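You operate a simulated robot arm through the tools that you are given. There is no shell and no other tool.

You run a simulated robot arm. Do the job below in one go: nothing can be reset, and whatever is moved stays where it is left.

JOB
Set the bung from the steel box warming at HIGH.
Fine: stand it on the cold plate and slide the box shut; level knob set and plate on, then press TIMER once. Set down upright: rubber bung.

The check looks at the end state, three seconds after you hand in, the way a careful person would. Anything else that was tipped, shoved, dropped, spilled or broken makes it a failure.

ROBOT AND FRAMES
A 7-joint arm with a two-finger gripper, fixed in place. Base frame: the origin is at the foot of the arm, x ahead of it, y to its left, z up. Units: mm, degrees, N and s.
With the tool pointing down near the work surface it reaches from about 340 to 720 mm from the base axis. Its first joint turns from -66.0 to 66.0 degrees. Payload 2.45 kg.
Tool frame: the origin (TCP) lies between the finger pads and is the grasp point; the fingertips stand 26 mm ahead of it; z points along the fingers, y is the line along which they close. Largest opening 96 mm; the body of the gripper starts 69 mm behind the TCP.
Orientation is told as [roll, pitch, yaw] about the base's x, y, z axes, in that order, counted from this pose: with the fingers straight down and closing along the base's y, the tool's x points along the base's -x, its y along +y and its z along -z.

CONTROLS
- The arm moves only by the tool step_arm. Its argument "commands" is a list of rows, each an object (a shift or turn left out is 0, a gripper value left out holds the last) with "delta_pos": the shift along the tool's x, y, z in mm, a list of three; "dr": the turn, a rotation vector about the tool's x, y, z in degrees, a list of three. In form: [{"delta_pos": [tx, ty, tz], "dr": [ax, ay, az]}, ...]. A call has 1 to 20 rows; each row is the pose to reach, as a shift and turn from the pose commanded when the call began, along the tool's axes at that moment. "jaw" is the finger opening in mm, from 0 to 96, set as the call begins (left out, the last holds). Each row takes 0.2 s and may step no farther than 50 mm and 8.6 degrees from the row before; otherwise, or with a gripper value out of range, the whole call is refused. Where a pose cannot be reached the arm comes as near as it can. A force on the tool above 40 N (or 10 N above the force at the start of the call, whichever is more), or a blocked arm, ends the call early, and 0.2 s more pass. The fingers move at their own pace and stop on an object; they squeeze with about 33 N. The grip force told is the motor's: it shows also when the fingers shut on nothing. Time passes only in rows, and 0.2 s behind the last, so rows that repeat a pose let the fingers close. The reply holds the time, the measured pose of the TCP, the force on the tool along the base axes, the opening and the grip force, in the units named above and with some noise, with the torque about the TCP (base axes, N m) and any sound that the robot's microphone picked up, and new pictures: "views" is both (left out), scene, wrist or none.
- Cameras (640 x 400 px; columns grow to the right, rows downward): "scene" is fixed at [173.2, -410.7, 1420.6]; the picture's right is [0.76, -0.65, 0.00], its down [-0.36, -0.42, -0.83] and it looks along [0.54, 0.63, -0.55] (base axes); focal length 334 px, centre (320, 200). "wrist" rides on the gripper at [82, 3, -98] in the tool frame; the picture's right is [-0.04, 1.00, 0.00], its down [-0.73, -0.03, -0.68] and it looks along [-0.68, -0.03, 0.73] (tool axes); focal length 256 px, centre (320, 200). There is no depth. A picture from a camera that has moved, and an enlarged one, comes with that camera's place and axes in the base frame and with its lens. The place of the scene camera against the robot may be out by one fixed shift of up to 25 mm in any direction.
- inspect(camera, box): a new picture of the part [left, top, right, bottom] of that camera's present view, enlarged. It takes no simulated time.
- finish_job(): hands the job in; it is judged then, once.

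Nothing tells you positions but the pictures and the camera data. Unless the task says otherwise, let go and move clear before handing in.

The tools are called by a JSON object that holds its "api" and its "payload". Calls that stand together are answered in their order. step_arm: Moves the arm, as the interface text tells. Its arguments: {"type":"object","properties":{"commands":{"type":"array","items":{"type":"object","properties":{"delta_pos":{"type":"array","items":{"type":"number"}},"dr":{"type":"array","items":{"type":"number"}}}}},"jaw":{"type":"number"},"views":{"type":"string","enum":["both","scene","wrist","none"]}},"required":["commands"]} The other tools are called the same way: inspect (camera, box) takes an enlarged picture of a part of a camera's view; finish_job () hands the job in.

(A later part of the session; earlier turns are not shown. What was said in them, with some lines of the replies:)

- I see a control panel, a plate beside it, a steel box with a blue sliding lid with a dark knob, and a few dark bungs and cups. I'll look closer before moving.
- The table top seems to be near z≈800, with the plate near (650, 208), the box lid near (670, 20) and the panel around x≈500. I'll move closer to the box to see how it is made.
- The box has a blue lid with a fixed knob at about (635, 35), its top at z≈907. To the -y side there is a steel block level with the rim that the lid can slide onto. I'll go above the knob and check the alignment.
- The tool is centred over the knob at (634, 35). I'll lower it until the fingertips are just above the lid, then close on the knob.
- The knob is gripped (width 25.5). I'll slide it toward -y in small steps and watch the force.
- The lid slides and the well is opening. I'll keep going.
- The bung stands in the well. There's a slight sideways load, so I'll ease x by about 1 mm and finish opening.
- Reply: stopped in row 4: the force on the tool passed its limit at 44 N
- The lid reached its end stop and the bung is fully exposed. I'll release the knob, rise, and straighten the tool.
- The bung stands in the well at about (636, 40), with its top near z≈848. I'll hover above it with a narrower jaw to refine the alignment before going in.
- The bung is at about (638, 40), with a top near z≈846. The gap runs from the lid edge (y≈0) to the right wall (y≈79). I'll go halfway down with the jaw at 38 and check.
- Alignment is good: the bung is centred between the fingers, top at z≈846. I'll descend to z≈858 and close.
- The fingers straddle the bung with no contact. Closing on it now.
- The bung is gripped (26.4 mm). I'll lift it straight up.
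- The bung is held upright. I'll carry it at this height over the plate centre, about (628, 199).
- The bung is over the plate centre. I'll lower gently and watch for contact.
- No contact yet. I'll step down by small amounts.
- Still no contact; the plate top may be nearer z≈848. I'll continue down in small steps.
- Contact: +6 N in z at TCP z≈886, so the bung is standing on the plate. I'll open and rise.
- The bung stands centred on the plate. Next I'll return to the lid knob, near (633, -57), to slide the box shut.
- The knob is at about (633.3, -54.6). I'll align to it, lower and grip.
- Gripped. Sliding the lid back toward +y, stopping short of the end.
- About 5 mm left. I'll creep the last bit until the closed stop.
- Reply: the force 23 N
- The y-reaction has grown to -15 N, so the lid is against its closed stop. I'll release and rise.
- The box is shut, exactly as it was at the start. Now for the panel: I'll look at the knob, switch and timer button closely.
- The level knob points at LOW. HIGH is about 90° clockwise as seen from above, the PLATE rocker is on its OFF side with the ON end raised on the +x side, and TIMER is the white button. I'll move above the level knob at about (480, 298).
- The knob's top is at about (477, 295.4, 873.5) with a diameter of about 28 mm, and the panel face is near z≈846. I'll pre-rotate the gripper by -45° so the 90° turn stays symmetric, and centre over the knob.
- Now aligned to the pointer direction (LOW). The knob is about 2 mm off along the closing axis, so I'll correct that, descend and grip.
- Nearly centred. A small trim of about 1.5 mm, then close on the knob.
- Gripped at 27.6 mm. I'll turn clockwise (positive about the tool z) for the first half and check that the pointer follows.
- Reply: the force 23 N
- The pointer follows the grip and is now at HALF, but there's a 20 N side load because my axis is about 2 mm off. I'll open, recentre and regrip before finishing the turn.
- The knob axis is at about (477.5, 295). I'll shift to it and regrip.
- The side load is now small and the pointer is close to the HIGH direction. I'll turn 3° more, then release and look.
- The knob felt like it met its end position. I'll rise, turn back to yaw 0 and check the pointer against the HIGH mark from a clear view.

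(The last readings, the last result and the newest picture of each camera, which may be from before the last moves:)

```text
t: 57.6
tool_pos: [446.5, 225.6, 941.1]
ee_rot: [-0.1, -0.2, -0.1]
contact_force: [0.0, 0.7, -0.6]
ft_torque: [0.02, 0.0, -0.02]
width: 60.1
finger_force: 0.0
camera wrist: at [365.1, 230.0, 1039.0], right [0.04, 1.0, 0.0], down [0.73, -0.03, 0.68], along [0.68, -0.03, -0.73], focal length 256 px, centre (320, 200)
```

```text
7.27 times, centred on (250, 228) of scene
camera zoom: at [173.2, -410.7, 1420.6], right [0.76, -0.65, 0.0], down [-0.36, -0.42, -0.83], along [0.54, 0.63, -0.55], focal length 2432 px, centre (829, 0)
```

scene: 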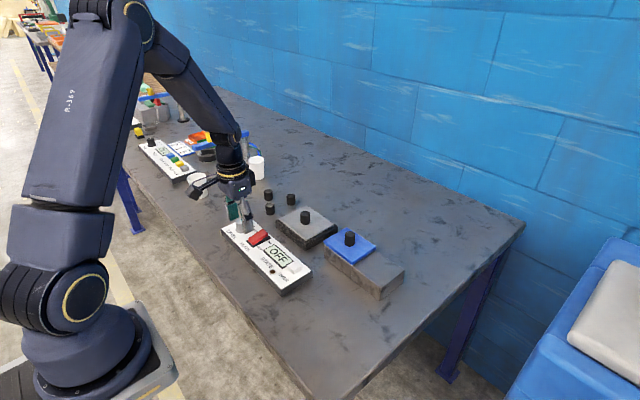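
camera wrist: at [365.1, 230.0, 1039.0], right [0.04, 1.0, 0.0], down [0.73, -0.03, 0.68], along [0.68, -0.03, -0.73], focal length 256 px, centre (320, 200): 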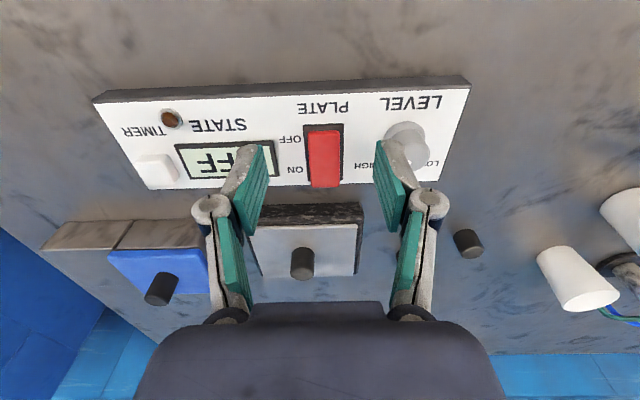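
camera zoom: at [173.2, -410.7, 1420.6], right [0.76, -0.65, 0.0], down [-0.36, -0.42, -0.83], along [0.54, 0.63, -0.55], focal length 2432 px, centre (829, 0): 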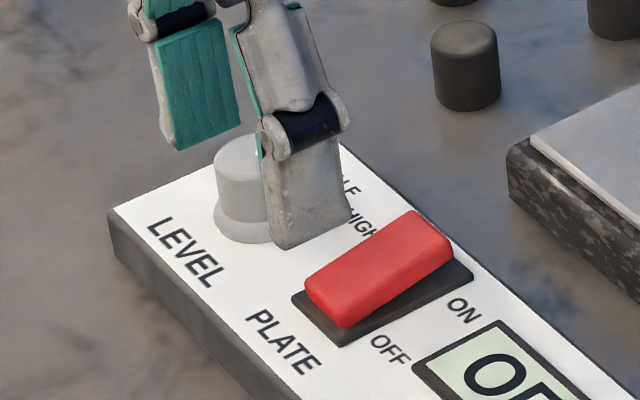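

The finger blocks the view, so I'll step back for a clear look.

{"api": "step_arm", "payload": {"commands": [{"delta_pos": [10, -15, -36]}, {"delta_pos": [18, -25, -70]}, {"delta_pos": [18, -25, -70]}], "jaw": 96, "views": "both"}}

{"api": "inspect", "payload": {"camera": "wrist", "box": [330, 60, 460, 160]}}

{"api": "inspect", "payload": {"camera": "scene", "box": [215, 200, 285, 255]}}

```text
t: 58.4
tool_pos: [430.4, 202.2, 1012.2]
ee_rot: [-0.1, 0.0, 0.0]
contact_force: [0.5, 0.3, -0.3]
ft_torque: [0.0, 0.03, 0.03]
width: 96.1
finger_force: 0.1
camera wrist: at [348.6, 206.5, 1110.7], right [0.04, 1.0, 0.0], down [0.73, -0.03, 0.68], along [0.68, -0.03, -0.73], focal length 256 px, centre (320, 200)
```

scene: 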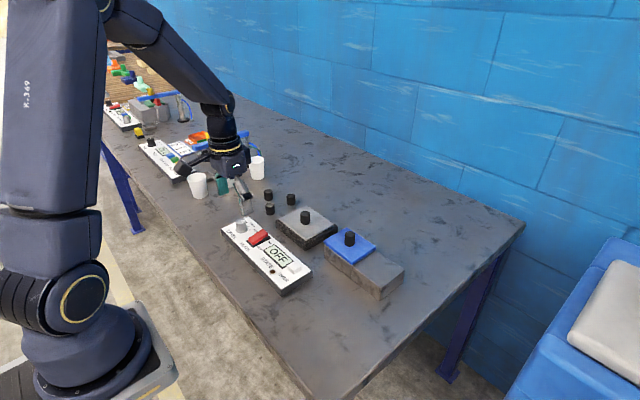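
wrist: 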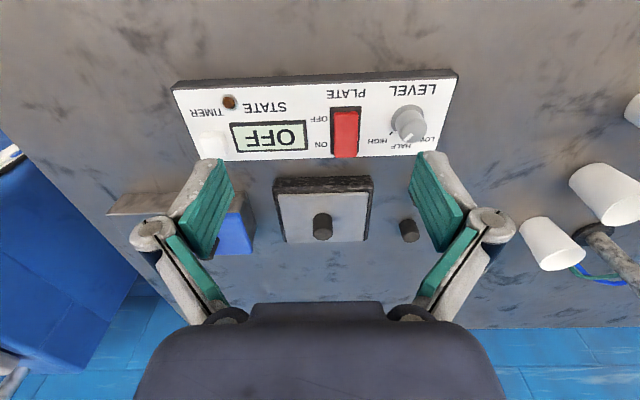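

```text
4.00 times, centred on (395, 110) of wrist
camera zoom: at [348.6, 206.5, 1110.7], right [0.04, 1.0, 0.0], down [0.73, -0.03, 0.68], along [0.68, -0.03, -0.73], focal length 1024 px, centre (20, 560)
```

zoom: 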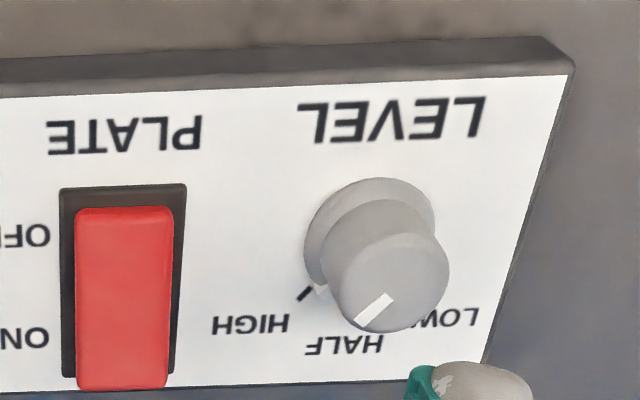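

```text
7.27 times, centred on (250, 228) of scene
camera zoom: at [173.2, -410.7, 1420.6], right [0.76, -0.65, 0.0], down [-0.36, -0.42, -0.83], along [0.54, 0.63, -0.55], focal length 2432 px, centre (829, 0)
```

zoom: 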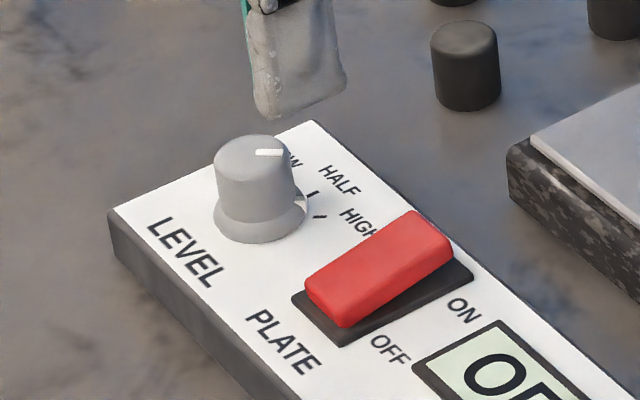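

The pointer is at about -40° and the HIGH mark is at about -45°, so it's slightly short. I'll regrip and nudge it a few degrees further, watching the torque for a stop.

{"api": "step_arm", "payload": {"commands": [{"delta_pos": [-10, 20, 15], "dr": [0, 0, 8]}, {"delta_pos": [-20, 40, 30], "dr": [0, 0, 16]}, {"delta_pos": [-30, 60, 45], "dr": [0, 0, 24]}, {"delta_pos": [-40, 80, 60], "dr": [0, 0, 32]}, {"delta_pos": [-47, 93, 80], "dr": [0, 0, 40]}, {"delta_pos": [-47, 93, 80], "dr": [0, 0, 40]}, {"delta_pos": [-47, 93, 80], "dr": [0, 0, 40]}], "jaw": 50, "views": "wrist"}}

{"api": "inspect", "payload": {"camera": "wrist", "box": [240, 40, 400, 160]}}

```text
t: 60.0
tool_pos: [476.5, 294.8, 933.9]
ee_rot: [0.1, -0.1, -40.1]
contact_force: [0.3, -0.1, -0.2]
ft_torque: [-0.01, -0.07, 0.02]
width: 50.2
finger_force: 0.1
camera wrist: at [415.9, 349.7, 1030.4], right [0.67, 0.74, 0.0], down [0.54, -0.49, 0.68], along [0.5, -0.46, -0.73], focal length 256 px, centre (320, 200)
```

wrist: 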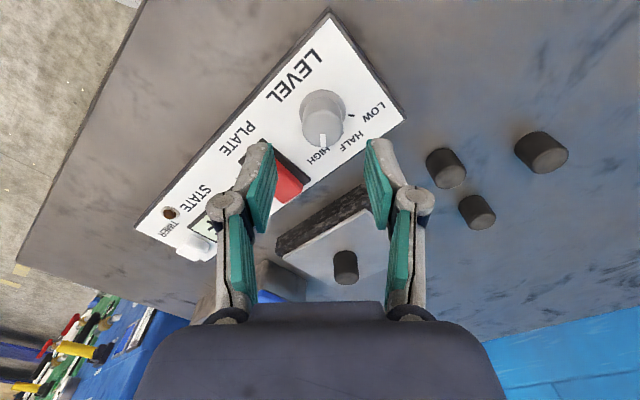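

```text
3.33 times, centred on (320, 100) of wrist
camera zoom: at [415.9, 349.7, 1030.4], right [0.67, 0.74, 0.0], down [0.54, -0.49, 0.68], along [0.5, -0.46, -0.73], focal length 853 px, centre (320, 533)
```

zoom: 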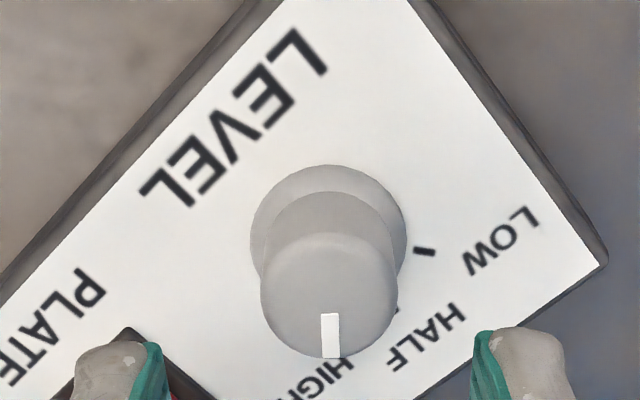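

{"api": "step_arm", "payload": {"commands": [{"delta_pos": [-0.5, 1, 15]}, {"delta_pos": [-0.5, 1, 30]}, {"delta_pos": [-0.5, 1, 43]}, {"delta_pos": [-0.5, 1, 51.5]}, {"delta_pos": [-0.5, 1, 51.5]}], "views": "none"}}

{"api": "step_arm", "payload": {"commands": [{"delta_pos": [0, 0, 0]}, {"delta_pos": [0, 0, 0]}, {"delta_pos": [0, 0, 0]}, {"delta_pos": [0, 0, 0]}], "jaw": 15, "views": "none"}}

{"api": "step_arm", "payload": {"commands": [{"dr": [0, 0, 1]}, {"dr": [0, 0, 2]}, {"dr": [0, 0, 2]}], "views": "none"}}

{"api": "step_arm", "payload": {"commands": [{"dr": [0, 0, 1]}, {"dr": [0, 0, 2]}, {"dr": [0, 0, 2]}], "views": "wrist"}}

{"api": "inspect", "payload": {"camera": "wrist", "box": [260, 110, 380, 215]}}

```text
t: 61.2
tool_pos: [476.7, 293.6, 879.7]
ee_rot: [0.0, -0.1, -40.1]
contact_force: [0.6, 0.2, 0.6]
ft_torque: [0.0, 0.02, -0.01]
width: 50.1
finger_force: 0.1
```

```text
t: 62.2
tool_pos: [478.6, 294.6, 880.8]
ee_rot: [0.2, -0.2, -40.0]
contact_force: [9.9, 11.6, -7.0]
ft_torque: [0.27, -0.43, 0.02]
width: 27.7
finger_force: 45.1
```

```text
t: 63.0
tool_pos: [479.0, 294.9, 880.9]
ee_rot: [0.2, 0.0, -42.2]
contact_force: [9.7, 14.5, -5.6]
ft_torque: [0.24, -0.25, 0.04]
width: 27.5
finger_force: 44.6
```

```text
t: 63.8
tool_pos: [478.4, 294.3, 880.9]
ee_rot: [0.2, -0.1, -44.0]
contact_force: [7.0, 15.1, 1.8]
ft_torque: [0.18, -0.33, 0.43]
width: 27.5
finger_force: 45.3
camera wrist: at [421.2, 354.6, 978.3], right [0.72, 0.69, 0.0], down [0.51, -0.53, 0.68], along [0.47, -0.49, -0.73], focal length 256 px, centre (320, 200)
```

wrist: 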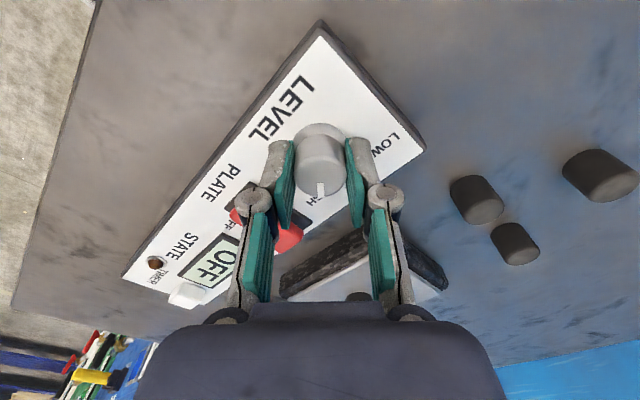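

```text
3.81 times, centred on (320, 162) of wrist
camera zoom: at [421.2, 354.6, 978.3], right [0.72, 0.69, 0.0], down [0.51, -0.53, 0.68], along [0.47, -0.49, -0.73], focal length 975 px, centre (320, 343)
```

zoom: 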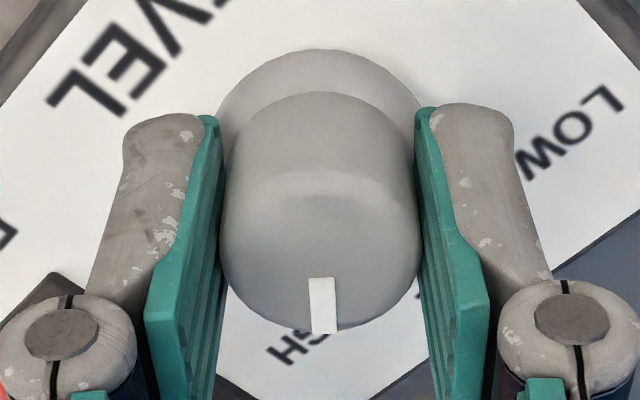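

The torque rose to 0.43 N·m, so the knob is at its end of travel. I'll release and check where it rests.

{"api": "step_arm", "payload": {"commands": [{"delta_pos": [0, 0, 0]}, {"delta_pos": [0, 0, 0]}, {"delta_pos": [0, 0, 0]}], "jaw": 60, "views": "wrist"}}

{"api": "inspect", "payload": {"camera": "wrist", "box": [260, 110, 380, 215]}}

```text
t: 64.6
tool_pos: [477.5, 294.1, 880.5]
ee_rot: [-0.1, -0.2, -44.1]
contact_force: [-0.2, -0.3, -0.5]
ft_torque: [0.02, 0.0, 0.02]
width: 59.8
finger_force: 0.0
camera wrist: at [420.9, 353.4, 977.7], right [0.72, 0.69, 0.0], down [0.51, -0.53, 0.68], along [0.47, -0.49, -0.73], focal length 256 px, centre (320, 200)
```

wrist: 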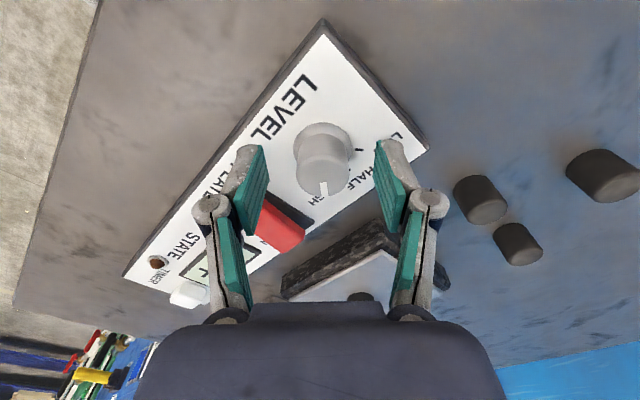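

```text
3.81 times, centred on (320, 162) of wrist
camera zoom: at [420.9, 353.4, 977.7], right [0.72, 0.69, 0.0], down [0.51, -0.53, 0.68], along [0.47, -0.49, -0.73], focal length 975 px, centre (320, 343)
```

zoom: 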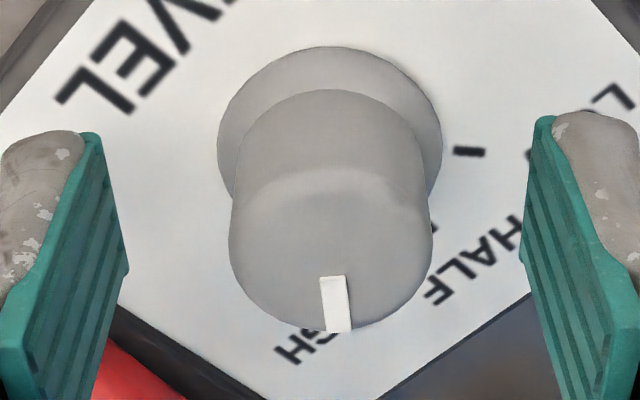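

The knob rests at its HIGH stop (springs to about -40°, mirror of its LOW rest at +41°). Next is the PLATE rocker: I'll rise, return to yaw 0, and move to look at it.

{"api": "step_arm", "payload": {"commands": [{"delta_pos": [0, 0, -15]}, {"delta_pos": [0, 0, -40]}, {"delta_pos": [0, 0, -60], "dr": [0, 0, -7.5]}, {"delta_pos": [0, 0, -60], "dr": [0, 0, -15]}, {"delta_pos": [0, 0, -60], "dr": [0, 0, -22.5]}, {"delta_pos": [0, 0, -60], "dr": [0, 0, -30]}, {"delta_pos": [0, 0, -60], "dr": [0, 0, -37.5]}, {"delta_pos": [0, 0, -60], "dr": [0, 0, -44.1]}, {"delta_pos": [0, 0, -60], "dr": [0, 0, -44.1]}], "views": "none"}}

{"api": "step_arm", "payload": {"commands": [{"delta_pos": [0, -35, 0]}, {"delta_pos": [0, -66, 0]}, {"delta_pos": [0, -66, 0]}, {"delta_pos": [0, -66, 0]}], "views": "both"}}

{"api": "inspect", "payload": {"camera": "wrist", "box": [240, 50, 400, 170]}}

{"api": "inspect", "payload": {"camera": "scene", "box": [215, 200, 325, 300]}}

```text
t: 66.6
tool_pos: [478.9, 293.5, 940.9]
ee_rot: [-0.1, -0.1, 0.2]
contact_force: [-0.2, -0.5, 0.0]
ft_torque: [-0.02, 0.02, 0.0]
width: 60.2
finger_force: 0.1
```

```text
t: 67.6
tool_pos: [477.2, 228.2, 940.0]
ee_rot: [-0.1, 0.0, 0.0]
contact_force: [0.9, -0.4, 0.1]
ft_torque: [0.02, 0.03, 0.03]
width: 60.0
finger_force: 0.0
camera wrist: at [395.8, 230.6, 1038.2], right [0.04, 1.0, 0.0], down [0.73, -0.03, 0.68], along [0.68, -0.03, -0.73], focal length 256 px, centre (320, 200)
```

scene: 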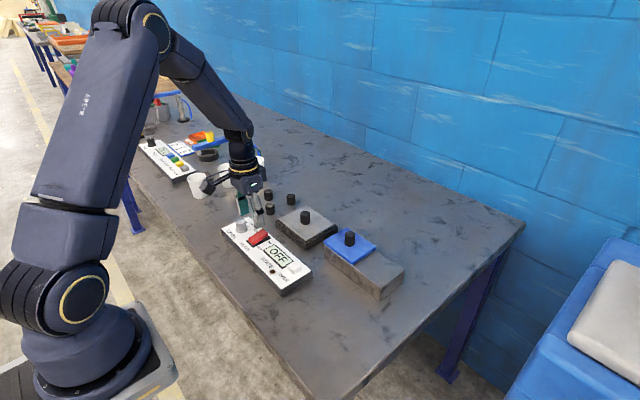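
wrist: 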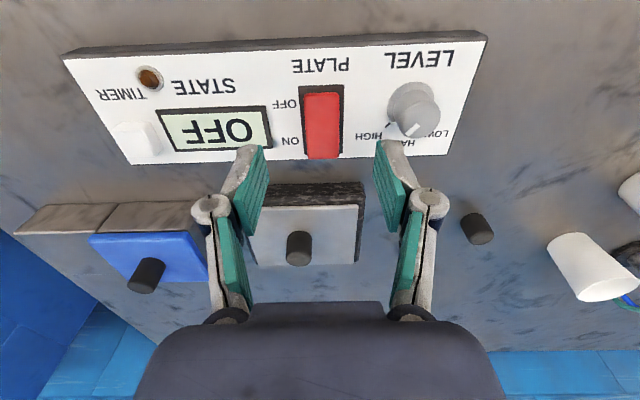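

```text
3.33 times, centred on (320, 110) of wrist
camera zoom: at [395.8, 230.6, 1038.2], right [0.04, 1.0, 0.0], down [0.73, -0.03, 0.68], along [0.68, -0.03, -0.73], focal length 853 px, centre (320, 500)
```

zoom: 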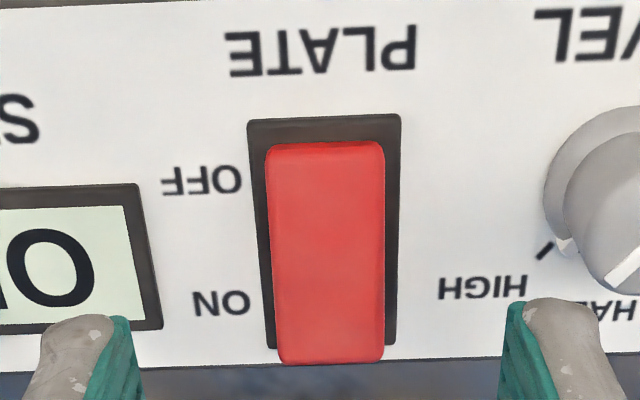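

```text
4.00 times, centred on (270, 250) of scene
camera zoom: at [173.2, -410.7, 1420.6], right [0.76, -0.65, 0.0], down [-0.36, -0.42, -0.83], along [0.54, 0.63, -0.55], focal length 1337 px, centre (520, 0)
```

zoom: 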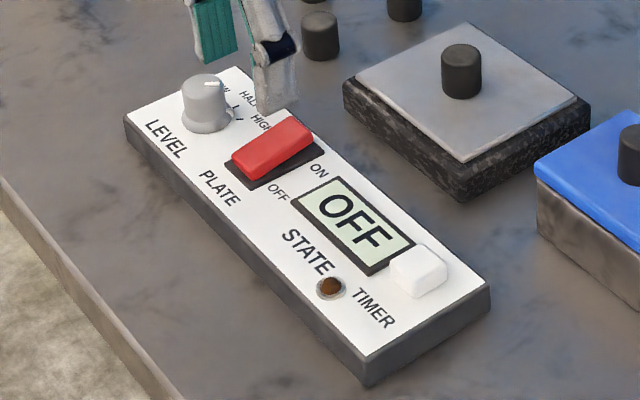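

The rocker's ON end is the raised far end at about x≈513, z≈863, y≈228. I'll close the fingers and position them above that end.

{"api": "step_arm", "payload": {"commands": [{"delta_pos": [-12, 0, 0]}, {"delta_pos": [-24, 0, 0]}, {"delta_pos": [-34, 0, 0]}, {"delta_pos": [-34, 0, 15]}, {"delta_pos": [-34, 0, 35]}, {"delta_pos": [-34, 0, 35]}], "jaw": 0, "views": "both"}}

{"api": "inspect", "payload": {"camera": "wrist", "box": [240, 60, 400, 200]}}

{"api": "inspect", "payload": {"camera": "scene", "box": [215, 180, 325, 290]}}

```text
t: 69.0
tool_pos: [512.0, 228.6, 906.9]
ee_rot: [-0.1, 0.0, 0.0]
contact_force: [0.0, -0.6, -0.6]
ft_torque: [0.05, 0.01, -0.03]
width: 0.0
finger_force: 28.9
camera wrist: at [429.8, 232.1, 1004.0], right [0.04, 1.0, 0.0], down [0.73, -0.03, 0.68], along [0.68, -0.03, -0.73], focal length 256 px, centre (320, 200)
```

scene: 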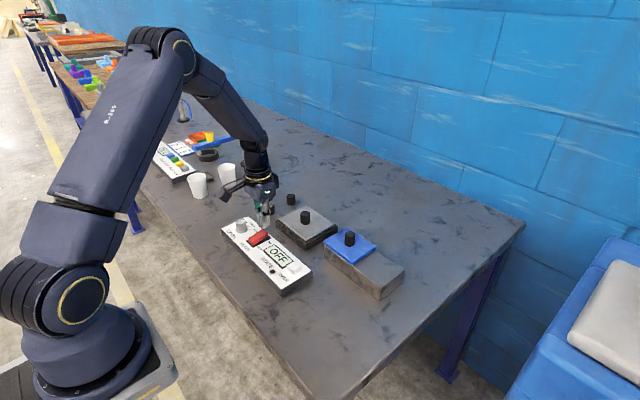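
wrist: 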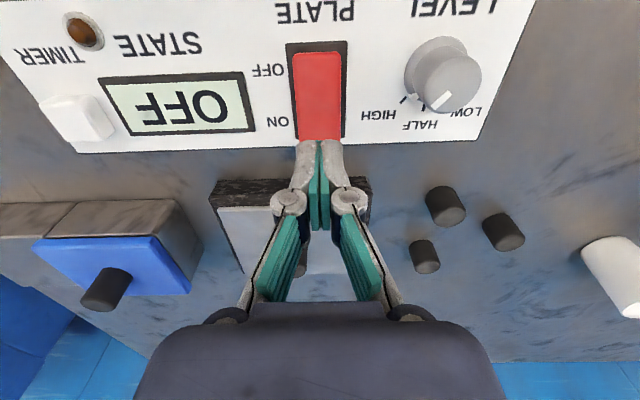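

```text
2.86 times, centred on (320, 130) of wrist
camera zoom: at [429.8, 232.1, 1004.0], right [0.04, 1.0, 0.0], down [0.73, -0.03, 0.68], along [0.68, -0.03, -0.73], focal length 731 px, centre (320, 400)
```

zoom: 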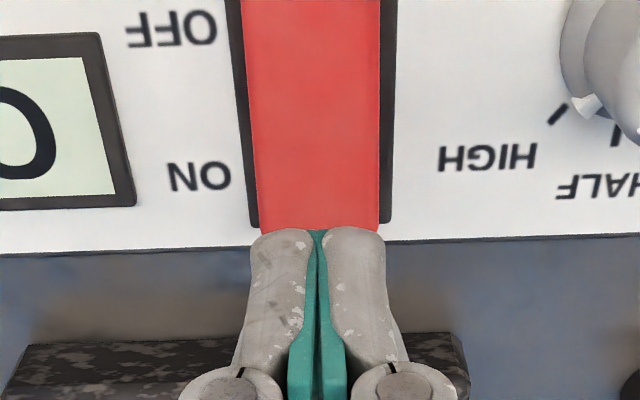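

```text
3.64 times, centred on (270, 235) of scene
camera zoom: at [173.2, -410.7, 1420.6], right [0.76, -0.65, 0.0], down [-0.36, -0.42, -0.83], along [0.54, 0.63, -0.55], focal length 1216 px, centre (502, 73)
```

zoom: 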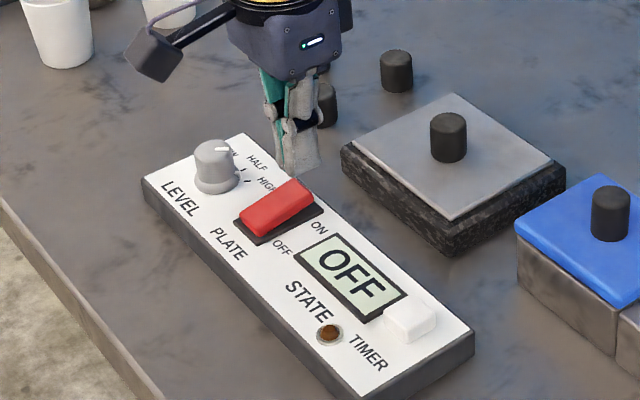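

The tip lines up over the ON end. I'll press down gradually while watching the force and display.

{"api": "step_arm", "payload": {"commands": [{"delta_pos": [0, 0, 6]}, {"delta_pos": [0, 0, 12]}, {"delta_pos": [0, 0, 14]}, {"delta_pos": [0, 0, 14]}], "views": "none"}}

{"api": "step_arm", "payload": {"commands": [{"delta_pos": [0, 0, 2]}, {"delta_pos": [0, 0, 4]}, {"delta_pos": [0, 0, 4]}], "views": "scene"}}

```text
t: 70.0
tool_pos: [510.6, 227.4, 891.7]
ee_rot: [0.0, -0.1, 0.0]
contact_force: [0.2, 0.3, -0.6]
ft_torque: [-0.03, -0.01, 0.0]
width: 0.1
finger_force: 28.3
```

```text
t: 70.8
tool_pos: [512.2, 228.5, 886.6]
ee_rot: [0.0, -0.2, 0.1]
contact_force: [0.5, -0.3, -0.2]
ft_torque: [-0.03, 0.0, 0.0]
width: 0.0
finger_force: 28.8
```

scene: 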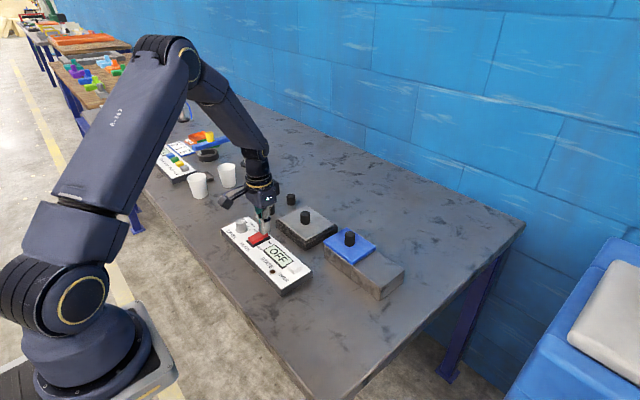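

{"api": "inspect", "payload": {"camera": "scene", "box": [225, 200, 315, 290]}}

{"api": "step_arm", "payload": {"commands": [{"delta_pos": [0, 0, 2]}, {"delta_pos": [0, 0, 2]}], "views": "none"}}

```text
4.44 times, centred on (270, 245) of scene
camera zoom: at [173.2, -410.7, 1420.6], right [0.76, -0.65, 0.0], down [-0.36, -0.42, -0.83], along [0.54, 0.63, -0.55], focal length 1486 px, centre (542, 0)
```

zoom: 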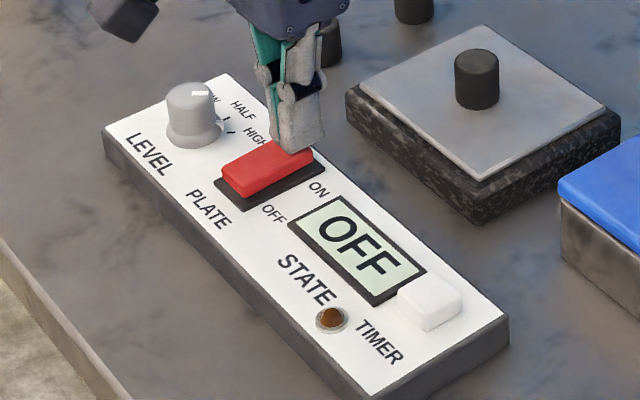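

```text
t: 71.4
tool_pos: [511.6, 227.1, 885.3]
ee_rot: [-0.1, 0.0, 0.0]
contact_force: [-0.7, -0.1, -0.2]
ft_torque: [0.02, -0.01, -0.02]
width: 0.0
finger_force: 28.8
```

{"api": "step_arm", "payload": {"commands": [{"delta_pos": [0, 0, 2]}, {"delta_pos": [0, 0, 2]}], "views": "none"}}

{"api": "step_arm", "payload": {"commands": [{"delta_pos": [0, 0, 2]}, {"delta_pos": [0, 0, 2]}], "views": "wrist"}}

{"api": "inspect", "payload": {"camera": "scene", "box": [225, 200, 315, 290]}}

```text
t: 72.0
tool_pos: [512.2, 228.0, 885.3]
ee_rot: [-0.2, -0.2, 0.0]
contact_force: [-5.0, -4.4, 21.1]
ft_torque: [-0.1, 0.34, 0.03]
width: 6.0
finger_force: 28.1
```

```text
t: 72.5
tool_pos: [512.4, 228.2, 884.2]
ee_rot: [0.1, -0.2, 0.1]
contact_force: [-1.4, -0.5, 6.1]
ft_torque: [-0.04, 0.12, 0.0]
width: 6.1
finger_force: 28.1
stopped in row 2: the force on the tool passed its limit at 45 N (the readings are from after the stop); the commanded pose is now the measured one
camera wrist: at [430.5, 232.0, 981.7], right [0.04, 1.0, 0.0], down [0.73, -0.03, 0.68], along [0.68, -0.03, -0.73], focal length 256 px, centre (320, 200)
```

wrist: 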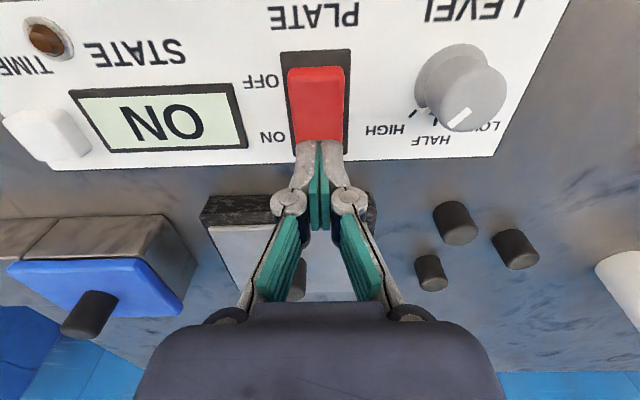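

```text
4.44 times, centred on (270, 245) of scene
camera zoom: at [173.0, -410.8, 1420.6], right [0.76, -0.65, 0.0], down [-0.36, -0.42, -0.83], along [0.54, 0.63, -0.55], focal length 1486 px, centre (542, 0)
```

zoom: 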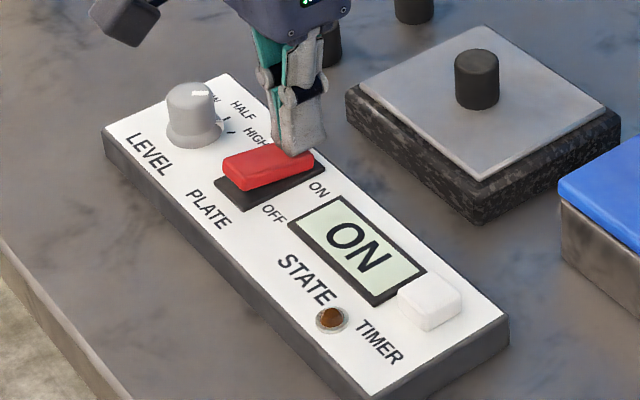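

The STATE display now reads ON. I'll rise clear and move so I can see the TIMER button.

{"api": "step_arm", "payload": {"commands": [{"delta_pos": [0, 0, -8]}, {"delta_pos": [0, 0, -25]}, {"delta_pos": [5, -30, -50]}, {"delta_pos": [20, -70, -55]}, {"delta_pos": [35, -110, -55]}, {"delta_pos": [35, -150, -55]}, {"delta_pos": [35, -158, -55]}, {"delta_pos": [35, -158, -55]}], "views": "both"}}

{"api": "inspect", "payload": {"camera": "wrist", "box": [240, 40, 400, 180]}}

{"api": "inspect", "payload": {"camera": "scene", "box": [215, 200, 325, 300]}}

```text
t: 74.2
tool_pos: [476.3, 69.2, 937.9]
ee_rot: [0.0, -0.2, 0.0]
contact_force: [0.3, -0.4, 0.4]
ft_torque: [0.01, 0.04, 0.02]
width: 0.0
finger_force: 28.9
camera wrist: at [395.1, 72.9, 1035.1], right [0.04, 1.0, 0.0], down [0.73, -0.03, 0.68], along [0.68, -0.03, -0.73], focal length 256 px, centre (320, 200)
```

scene: 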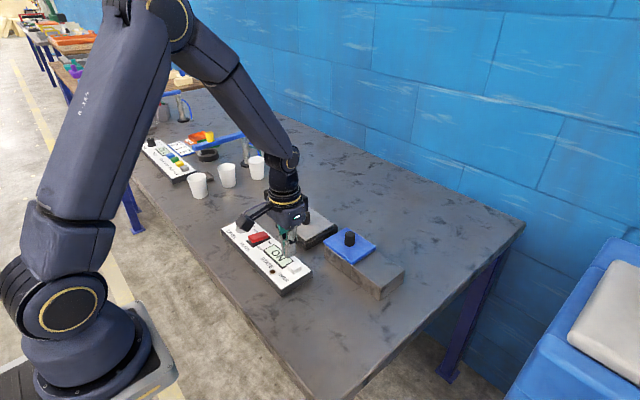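
wrist: 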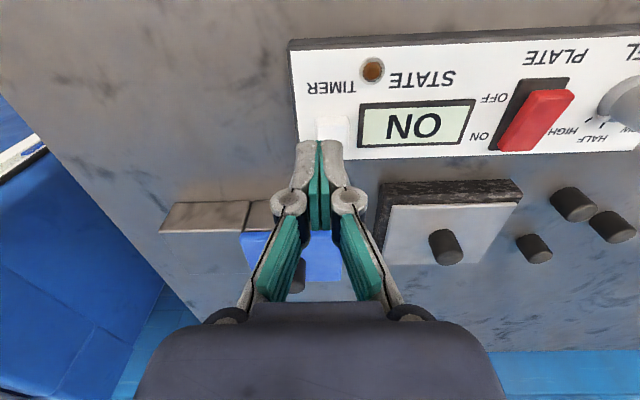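

```text
2.86 times, centred on (320, 110) of wrist
camera zoom: at [395.1, 72.9, 1035.1], right [0.04, 1.0, 0.0], down [0.73, -0.03, 0.68], along [0.68, -0.03, -0.73], focal length 731 px, centre (320, 457)
```

zoom: 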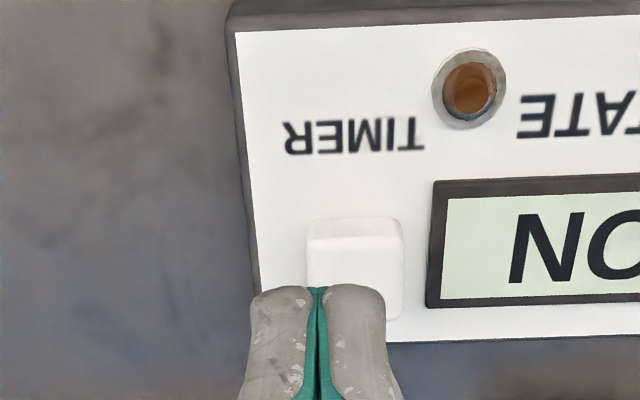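

```text
4.00 times, centred on (270, 250) of scene
camera zoom: at [173.2, -410.7, 1420.6], right [0.76, -0.65, 0.0], down [-0.36, -0.42, -0.83], along [0.54, 0.63, -0.55], focal length 1337 px, centre (520, 0)
```

zoom: 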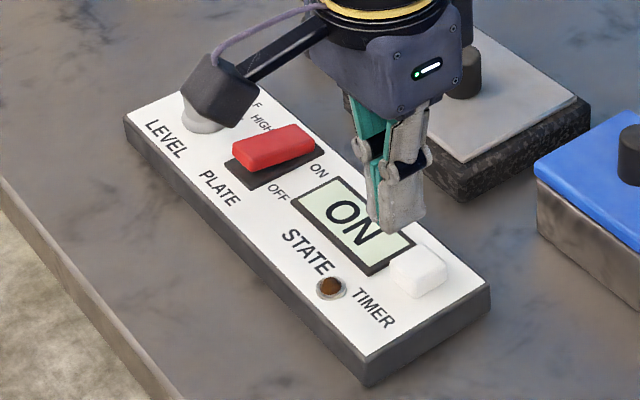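

The button is centred at about (494.5, 78.7) with its top near z≈858. I'll move over it and come down to just above.

{"api": "step_arm", "payload": {"commands": [{"delta_pos": [-9, 5, 0]}, {"delta_pos": [-17.6, 9.7, 0]}, {"delta_pos": [-17.6, 9.7, 15]}, {"delta_pos": [-17.6, 9.7, 35]}, {"delta_pos": [-17.6, 9.7, 40]}, {"delta_pos": [-17.6, 9.7, 40]}], "views": "both"}}

{"api": "inspect", "payload": {"camera": "wrist", "box": [240, 80, 400, 200]}}

{"api": "inspect", "payload": {"camera": "scene", "box": [235, 210, 325, 300]}}

```text
t: 75.7
tool_pos: [495.1, 80.4, 897.6]
ee_rot: [0.0, -0.2, 0.0]
contact_force: [-0.7, 0.1, -0.2]
ft_torque: [0.0, 0.01, -0.01]
width: 0.0
finger_force: 28.5
camera wrist: at [412.8, 83.8, 995.8], right [0.04, 1.0, 0.0], down [0.73, -0.03, 0.68], along [0.68, -0.03, -0.73], focal length 256 px, centre (320, 200)
```

scene: 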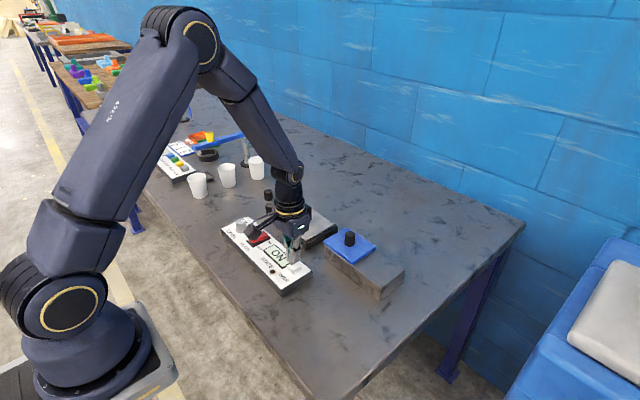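
wrist: 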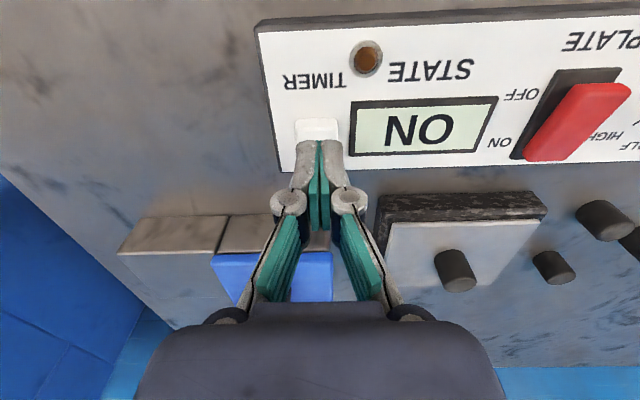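

```text
3.33 times, centred on (320, 140) of wrist
camera zoom: at [412.8, 83.8, 995.8], right [0.04, 1.0, 0.0], down [0.73, -0.03, 0.68], along [0.68, -0.03, -0.73], focal length 853 px, centre (320, 400)
```

zoom: 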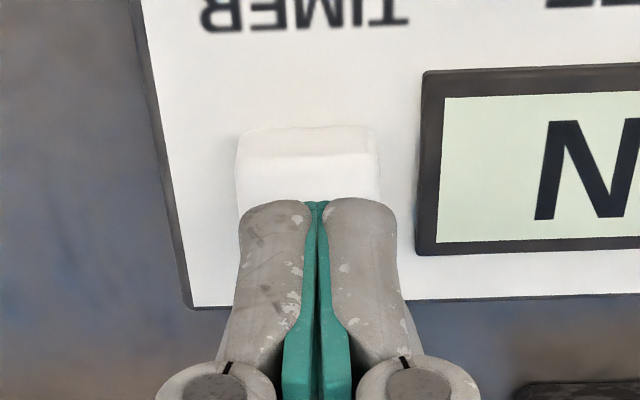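

```text
4.44 times, centred on (280, 255) of scene
camera zoom: at [173.2, -410.7, 1420.6], right [0.76, -0.65, 0.0], down [-0.36, -0.42, -0.83], along [0.54, 0.63, -0.55], focal length 1486 px, centre (498, -44)
```

zoom: 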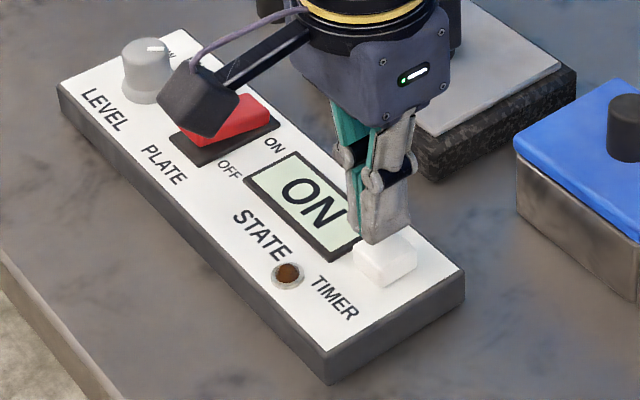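

Positioned over the button. I'll press gently in small increments.

{"api": "step_arm", "payload": {"commands": [{"delta_pos": [0, -1.5, 5]}, {"delta_pos": [0, -1.5, 9]}, {"delta_pos": [0, -1.5, 9]}], "views": "none"}}

{"api": "step_arm", "payload": {"commands": [{"delta_pos": [0, 0, 1]}, {"delta_pos": [0, 0, 2]}, {"delta_pos": [0, 0, 2]}], "views": "none"}}

{"api": "step_arm", "payload": {"commands": [{"delta_pos": [0, 0, 1]}, {"delta_pos": [0, 0, 1]}], "views": "none"}}

{"api": "inspect", "payload": {"camera": "scene", "box": [235, 210, 325, 300]}}

```text
t: 76.5
tool_pos: [495.1, 78.6, 890.5]
ee_rot: [0.0, -0.3, 0.0]
contact_force: [0.3, 0.4, 1.1]
ft_torque: [0.02, 0.0, -0.02]
width: 0.0
finger_force: 28.3
```

```text
t: 77.2
tool_pos: [495.6, 77.8, 887.3]
ee_rot: [0.0, -0.2, 0.0]
contact_force: [0.3, 0.0, -0.4]
ft_torque: [-0.03, 0.0, 0.01]
width: 0.1
finger_force: 28.4
```

```text
t: 77.8
tool_pos: [494.9, 78.7, 885.7]
ee_rot: [0.0, -0.2, 0.1]
contact_force: [-0.5, -0.2, -0.1]
ft_torque: [0.01, 0.02, 0.0]
width: 0.1
finger_force: 28.2
```

```text
4.44 times, centred on (280, 255) of scene
camera zoom: at [173.2, -410.7, 1420.6], right [0.76, -0.65, 0.0], down [-0.36, -0.42, -0.83], along [0.54, 0.63, -0.55], focal length 1486 px, centre (498, -44)
```

zoom: 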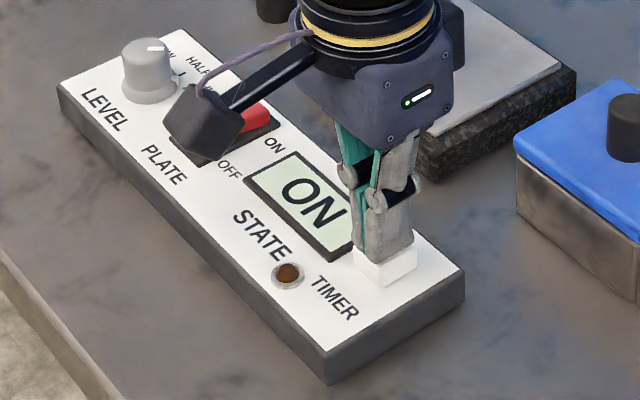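

{"api": "step_arm", "payload": {"commands": [{"delta_pos": [0, 0, 1]}, {"delta_pos": [0, 0, 1]}], "views": "none"}}

{"api": "step_arm", "payload": {"commands": [{"delta_pos": [0, 0, 1]}, {"delta_pos": [0, 0, 1]}], "views": "none"}}

{"api": "inspect", "payload": {"camera": "scene", "box": [235, 210, 325, 300]}}

```text
t: 78.5
tool_pos: [494.6, 78.4, 884.9]
ee_rot: [0.0, -0.2, 0.0]
contact_force: [0.1, -0.3, -0.4]
ft_torque: [-0.01, 0.03, -0.03]
width: 0.1
finger_force: 28.1
```

```text
t: 79.0
tool_pos: [495.8, 77.3, 885.3]
ee_rot: [0.0, -0.2, 0.1]
contact_force: [0.3, -0.2, 0.2]
ft_torque: [0.02, 0.06, 0.01]
width: 5.9
finger_force: 29.1
```

```text
4.44 times, centred on (280, 255) of scene
camera zoom: at [173.2, -410.7, 1420.6], right [0.76, -0.65, 0.0], down [-0.36, -0.42, -0.83], along [0.54, 0.63, -0.55], focal length 1486 px, centre (498, -44)
```

zoom: 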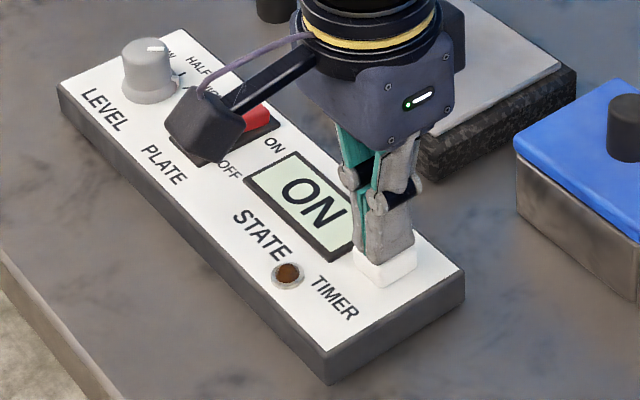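

Contact is starting (the fingers give slightly). I'll keep pressing steadily without lifting until the lamp responds.

{"api": "step_arm", "payload": {"commands": [{"delta_pos": [0, 0, 1]}, {"delta_pos": [0, 0, 1]}], "views": "none"}}

{"api": "inspect", "payload": {"camera": "scene", "box": [235, 210, 325, 300]}}

```text
t: 79.7
tool_pos: [494.8, 78.3, 884.2]
ee_rot: [0.0, -0.3, 0.0]
contact_force: [0.4, 0.1, 0.2]
ft_torque: [-0.01, -0.01, 0.04]
width: 6.2
finger_force: 28.5
```

```text
4.44 times, centred on (280, 255) of scene
camera zoom: at [173.2, -410.7, 1420.6], right [0.76, -0.65, 0.0], down [-0.36, -0.42, -0.83], along [0.54, 0.63, -0.55], focal length 1486 px, centre (498, -44)
```

zoom: 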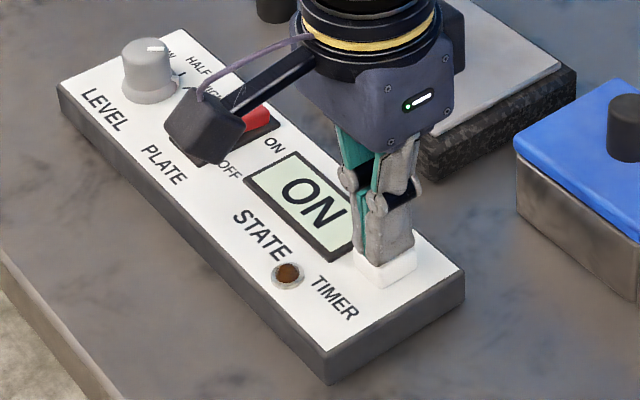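

{"api": "step_arm", "payload": {"commands": [{"delta_pos": [0, 0, 1]}, {"delta_pos": [0, 0, 1]}], "views": "none"}}

{"api": "inspect", "payload": {"camera": "scene", "box": [235, 210, 325, 300]}}

{"api": "inspect", "payload": {"camera": "wrist", "box": [240, 20, 400, 180]}}

```text
t: 80.2
tool_pos: [495.7, 77.7, 882.8]
ee_rot: [0.0, -0.2, 0.0]
contact_force: [-0.4, 0.0, 0.5]
ft_torque: [0.0, 0.04, 0.0]
width: 6.1
finger_force: 28.1
```

```text
4.44 times, centred on (280, 255) of scene
camera zoom: at [173.1, -410.7, 1420.6], right [0.76, -0.65, 0.0], down [-0.36, -0.42, -0.83], along [0.54, 0.63, -0.55], focal length 1486 px, centre (498, -44)
```

zoom: 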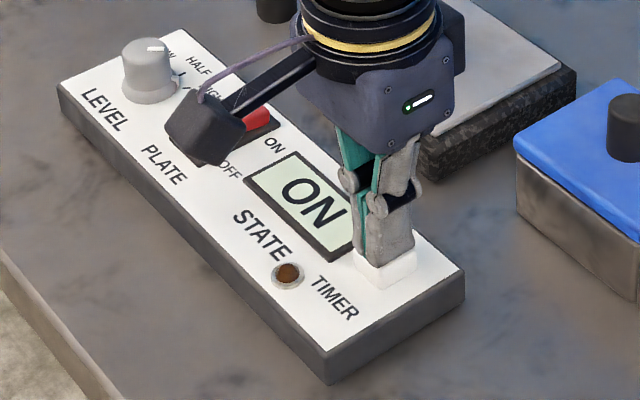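

```text
2.50 times, centred on (320, 100) of wrist
camera zoom: at [413.3, 81.8, 980.5], right [0.04, 1.0, 0.0], down [0.73, -0.03, 0.68], along [0.68, -0.03, -0.73], focal length 640 px, centre (320, 450)
```

zoom: 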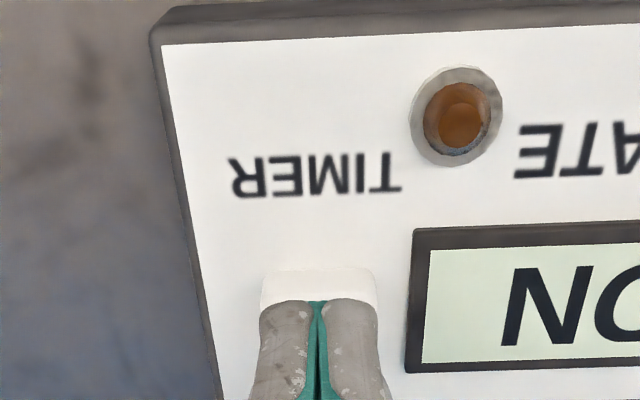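

{"api": "step_arm", "payload": {"commands": [{"delta_pos": [0, 0, 1]}, {"delta_pos": [0, 0, 1]}], "views": "none"}}

{"api": "inspect", "payload": {"camera": "scene", "box": [235, 210, 325, 300]}}

```text
t: 80.8
tool_pos: [495.9, 78.3, 883.1]
ee_rot: [0.0, -0.2, 0.0]
contact_force: [1.2, -1.4, 1.8]
ft_torque: [-0.05, 0.02, 0.02]
width: 5.9
finger_force: 28.6
```

```text
4.44 times, centred on (280, 255) of scene
camera zoom: at [173.1, -410.7, 1420.6], right [0.76, -0.65, 0.0], down [-0.36, -0.42, -0.83], along [0.54, 0.63, -0.55], focal length 1486 px, centre (498, -44)
```

zoom: 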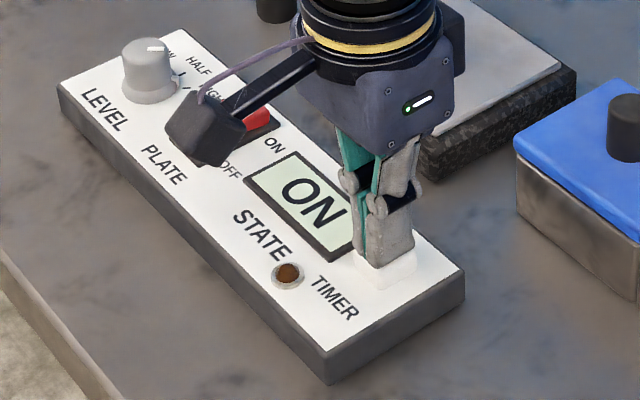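

{"api": "step_arm", "payload": {"commands": [{"delta_pos": [0, 0, 1]}, {"delta_pos": [0, 0, 1]}], "views": "none"}}

{"api": "inspect", "payload": {"camera": "scene", "box": [235, 210, 325, 300]}}

```text
t: 81.5
tool_pos: [496.1, 78.0, 881.1]
ee_rot: [0.0, -0.2, 0.0]
contact_force: [0.6, 1.0, 1.7]
ft_torque: [0.04, 0.0, 0.01]
width: 6.1
finger_force: 28.4
heard: click
```

```text
4.44 times, centred on (280, 255) of scene
camera zoom: at [173.1, -410.7, 1420.6], right [0.76, -0.65, 0.0], down [-0.36, -0.42, -0.83], along [0.54, 0.63, -0.55], focal length 1486 px, centre (498, -44)
```

zoom: 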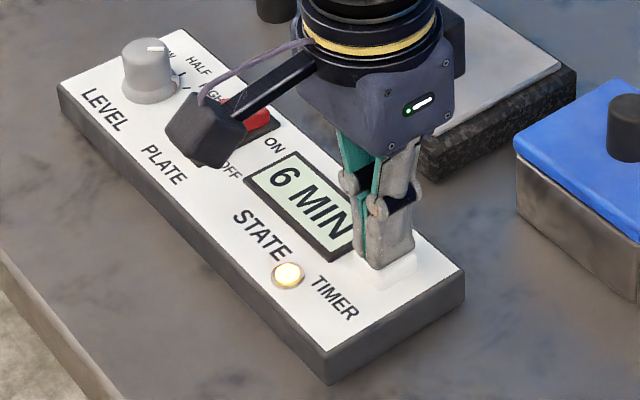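

A click sounded, the display shows "6 MIN" and the lamp is lit. I'll rise straight up and move clear.

{"api": "step_arm", "payload": {"commands": [{"delta_pos": [0, 0, -12]}, {"delta_pos": [0, 0, -35]}, {"delta_pos": [0, 0, -70]}, {"delta_pos": [25, 0, -105]}, {"delta_pos": [50, 0, -135]}, {"delta_pos": [60, 0, -160]}, {"delta_pos": [60, 0, -160]}], "views": "both"}}

{"api": "inspect", "payload": {"camera": "scene", "box": [210, 180, 420, 310]}}

{"api": "inspect", "payload": {"camera": "wrist", "box": [220, 40, 520, 260]}}

```text
t: 83.0
tool_pos: [434.7, 75.6, 1040.6]
ee_rot: [0.0, -0.2, 0.0]
contact_force: [0.6, 0.0, -0.9]
ft_torque: [0.01, -0.02, 0.02]
width: 0.0
finger_force: 28.4
camera wrist: at [352.4, 80.1, 1139.0], right [0.04, 1.0, 0.0], down [0.73, -0.03, 0.68], along [0.68, -0.03, -0.73], focal length 256 px, centre (320, 200)
```

scene: 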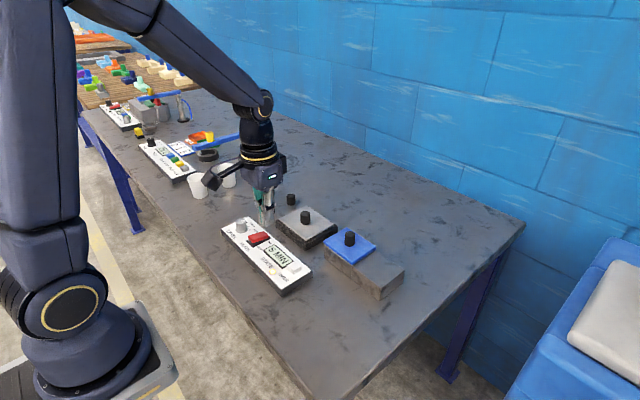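
wrist: 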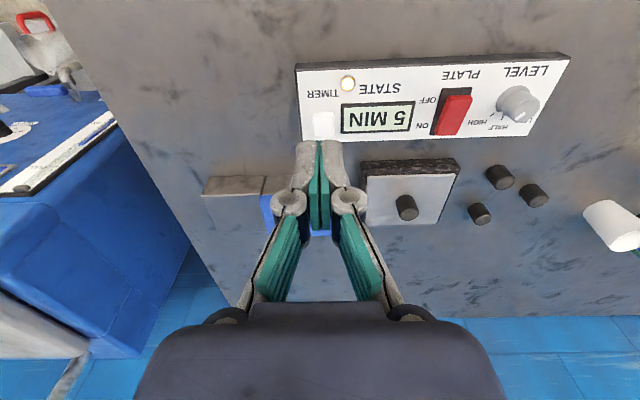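

```text
3.05 times, centred on (315, 245) of scene
camera zoom: at [173.2, -410.7, 1420.6], right [0.76, -0.65, 0.0], down [-0.36, -0.42, -0.83], along [0.54, 0.63, -0.55], focal length 1019 px, centre (335, 63)
```

zoom: 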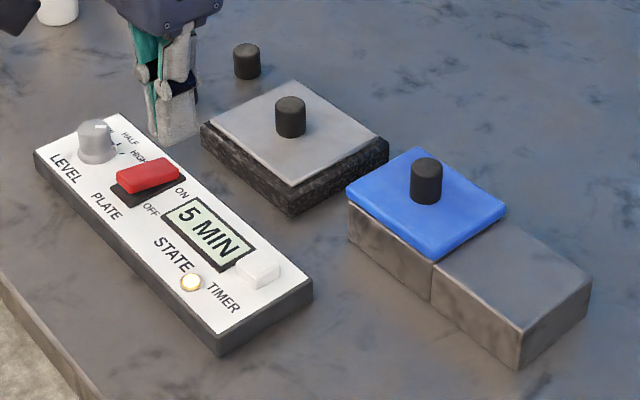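

```text
1.82 times, centred on (370, 150) of wrist
camera zoom: at [352.4, 80.1, 1139.0], right [0.04, 1.0, 0.0], down [0.73, -0.03, 0.68], along [0.68, -0.03, -0.73], focal length 465 px, centre (229, 291)
```

zoom: 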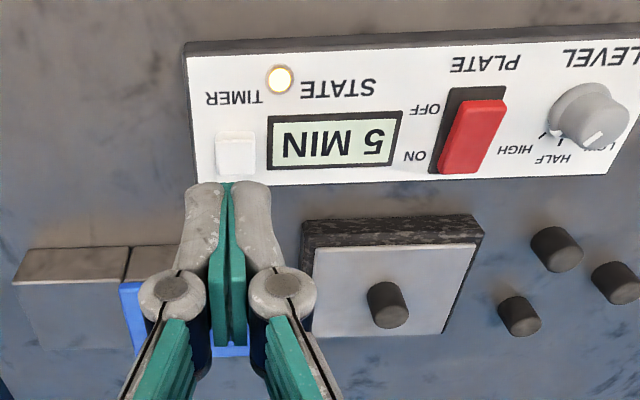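

The bung stands upright on the plate, the box is shut, and the knob points at HIGH. The rocker is ON, the timer is running after one press, and the arm is clear, so I'm handing in.

{"api": "finish_job", "payload": {}}

```text
The job is handed in.
```

I've handed in the job. The bung from the steel box is on the plate and warming at HIGH, with the timer running.

- **Bung:** it stands upright near the centre of the plate.
- **Box:** I slid the lid back until it met its closed stop.
- **Level knob:** it is turned from LOW to the end of its travel at HIGH. Its pointer rests about 5° short of the printed HIGH mark. I nudged it once more, but it sprang back to the same place.
- **Plate:** the switch is on, and the display changed from OFF to ON.
- **TIMER:** I pressed it once and heard one click. The lamp lit, the display went to 6 MIN, and it read 5 MIN just before hand-in.

In the last pictures the three loose bungs and everything else on that part of the bench looked undisturbed. The arm was up and clear of everything. I have not seen the result of the check.
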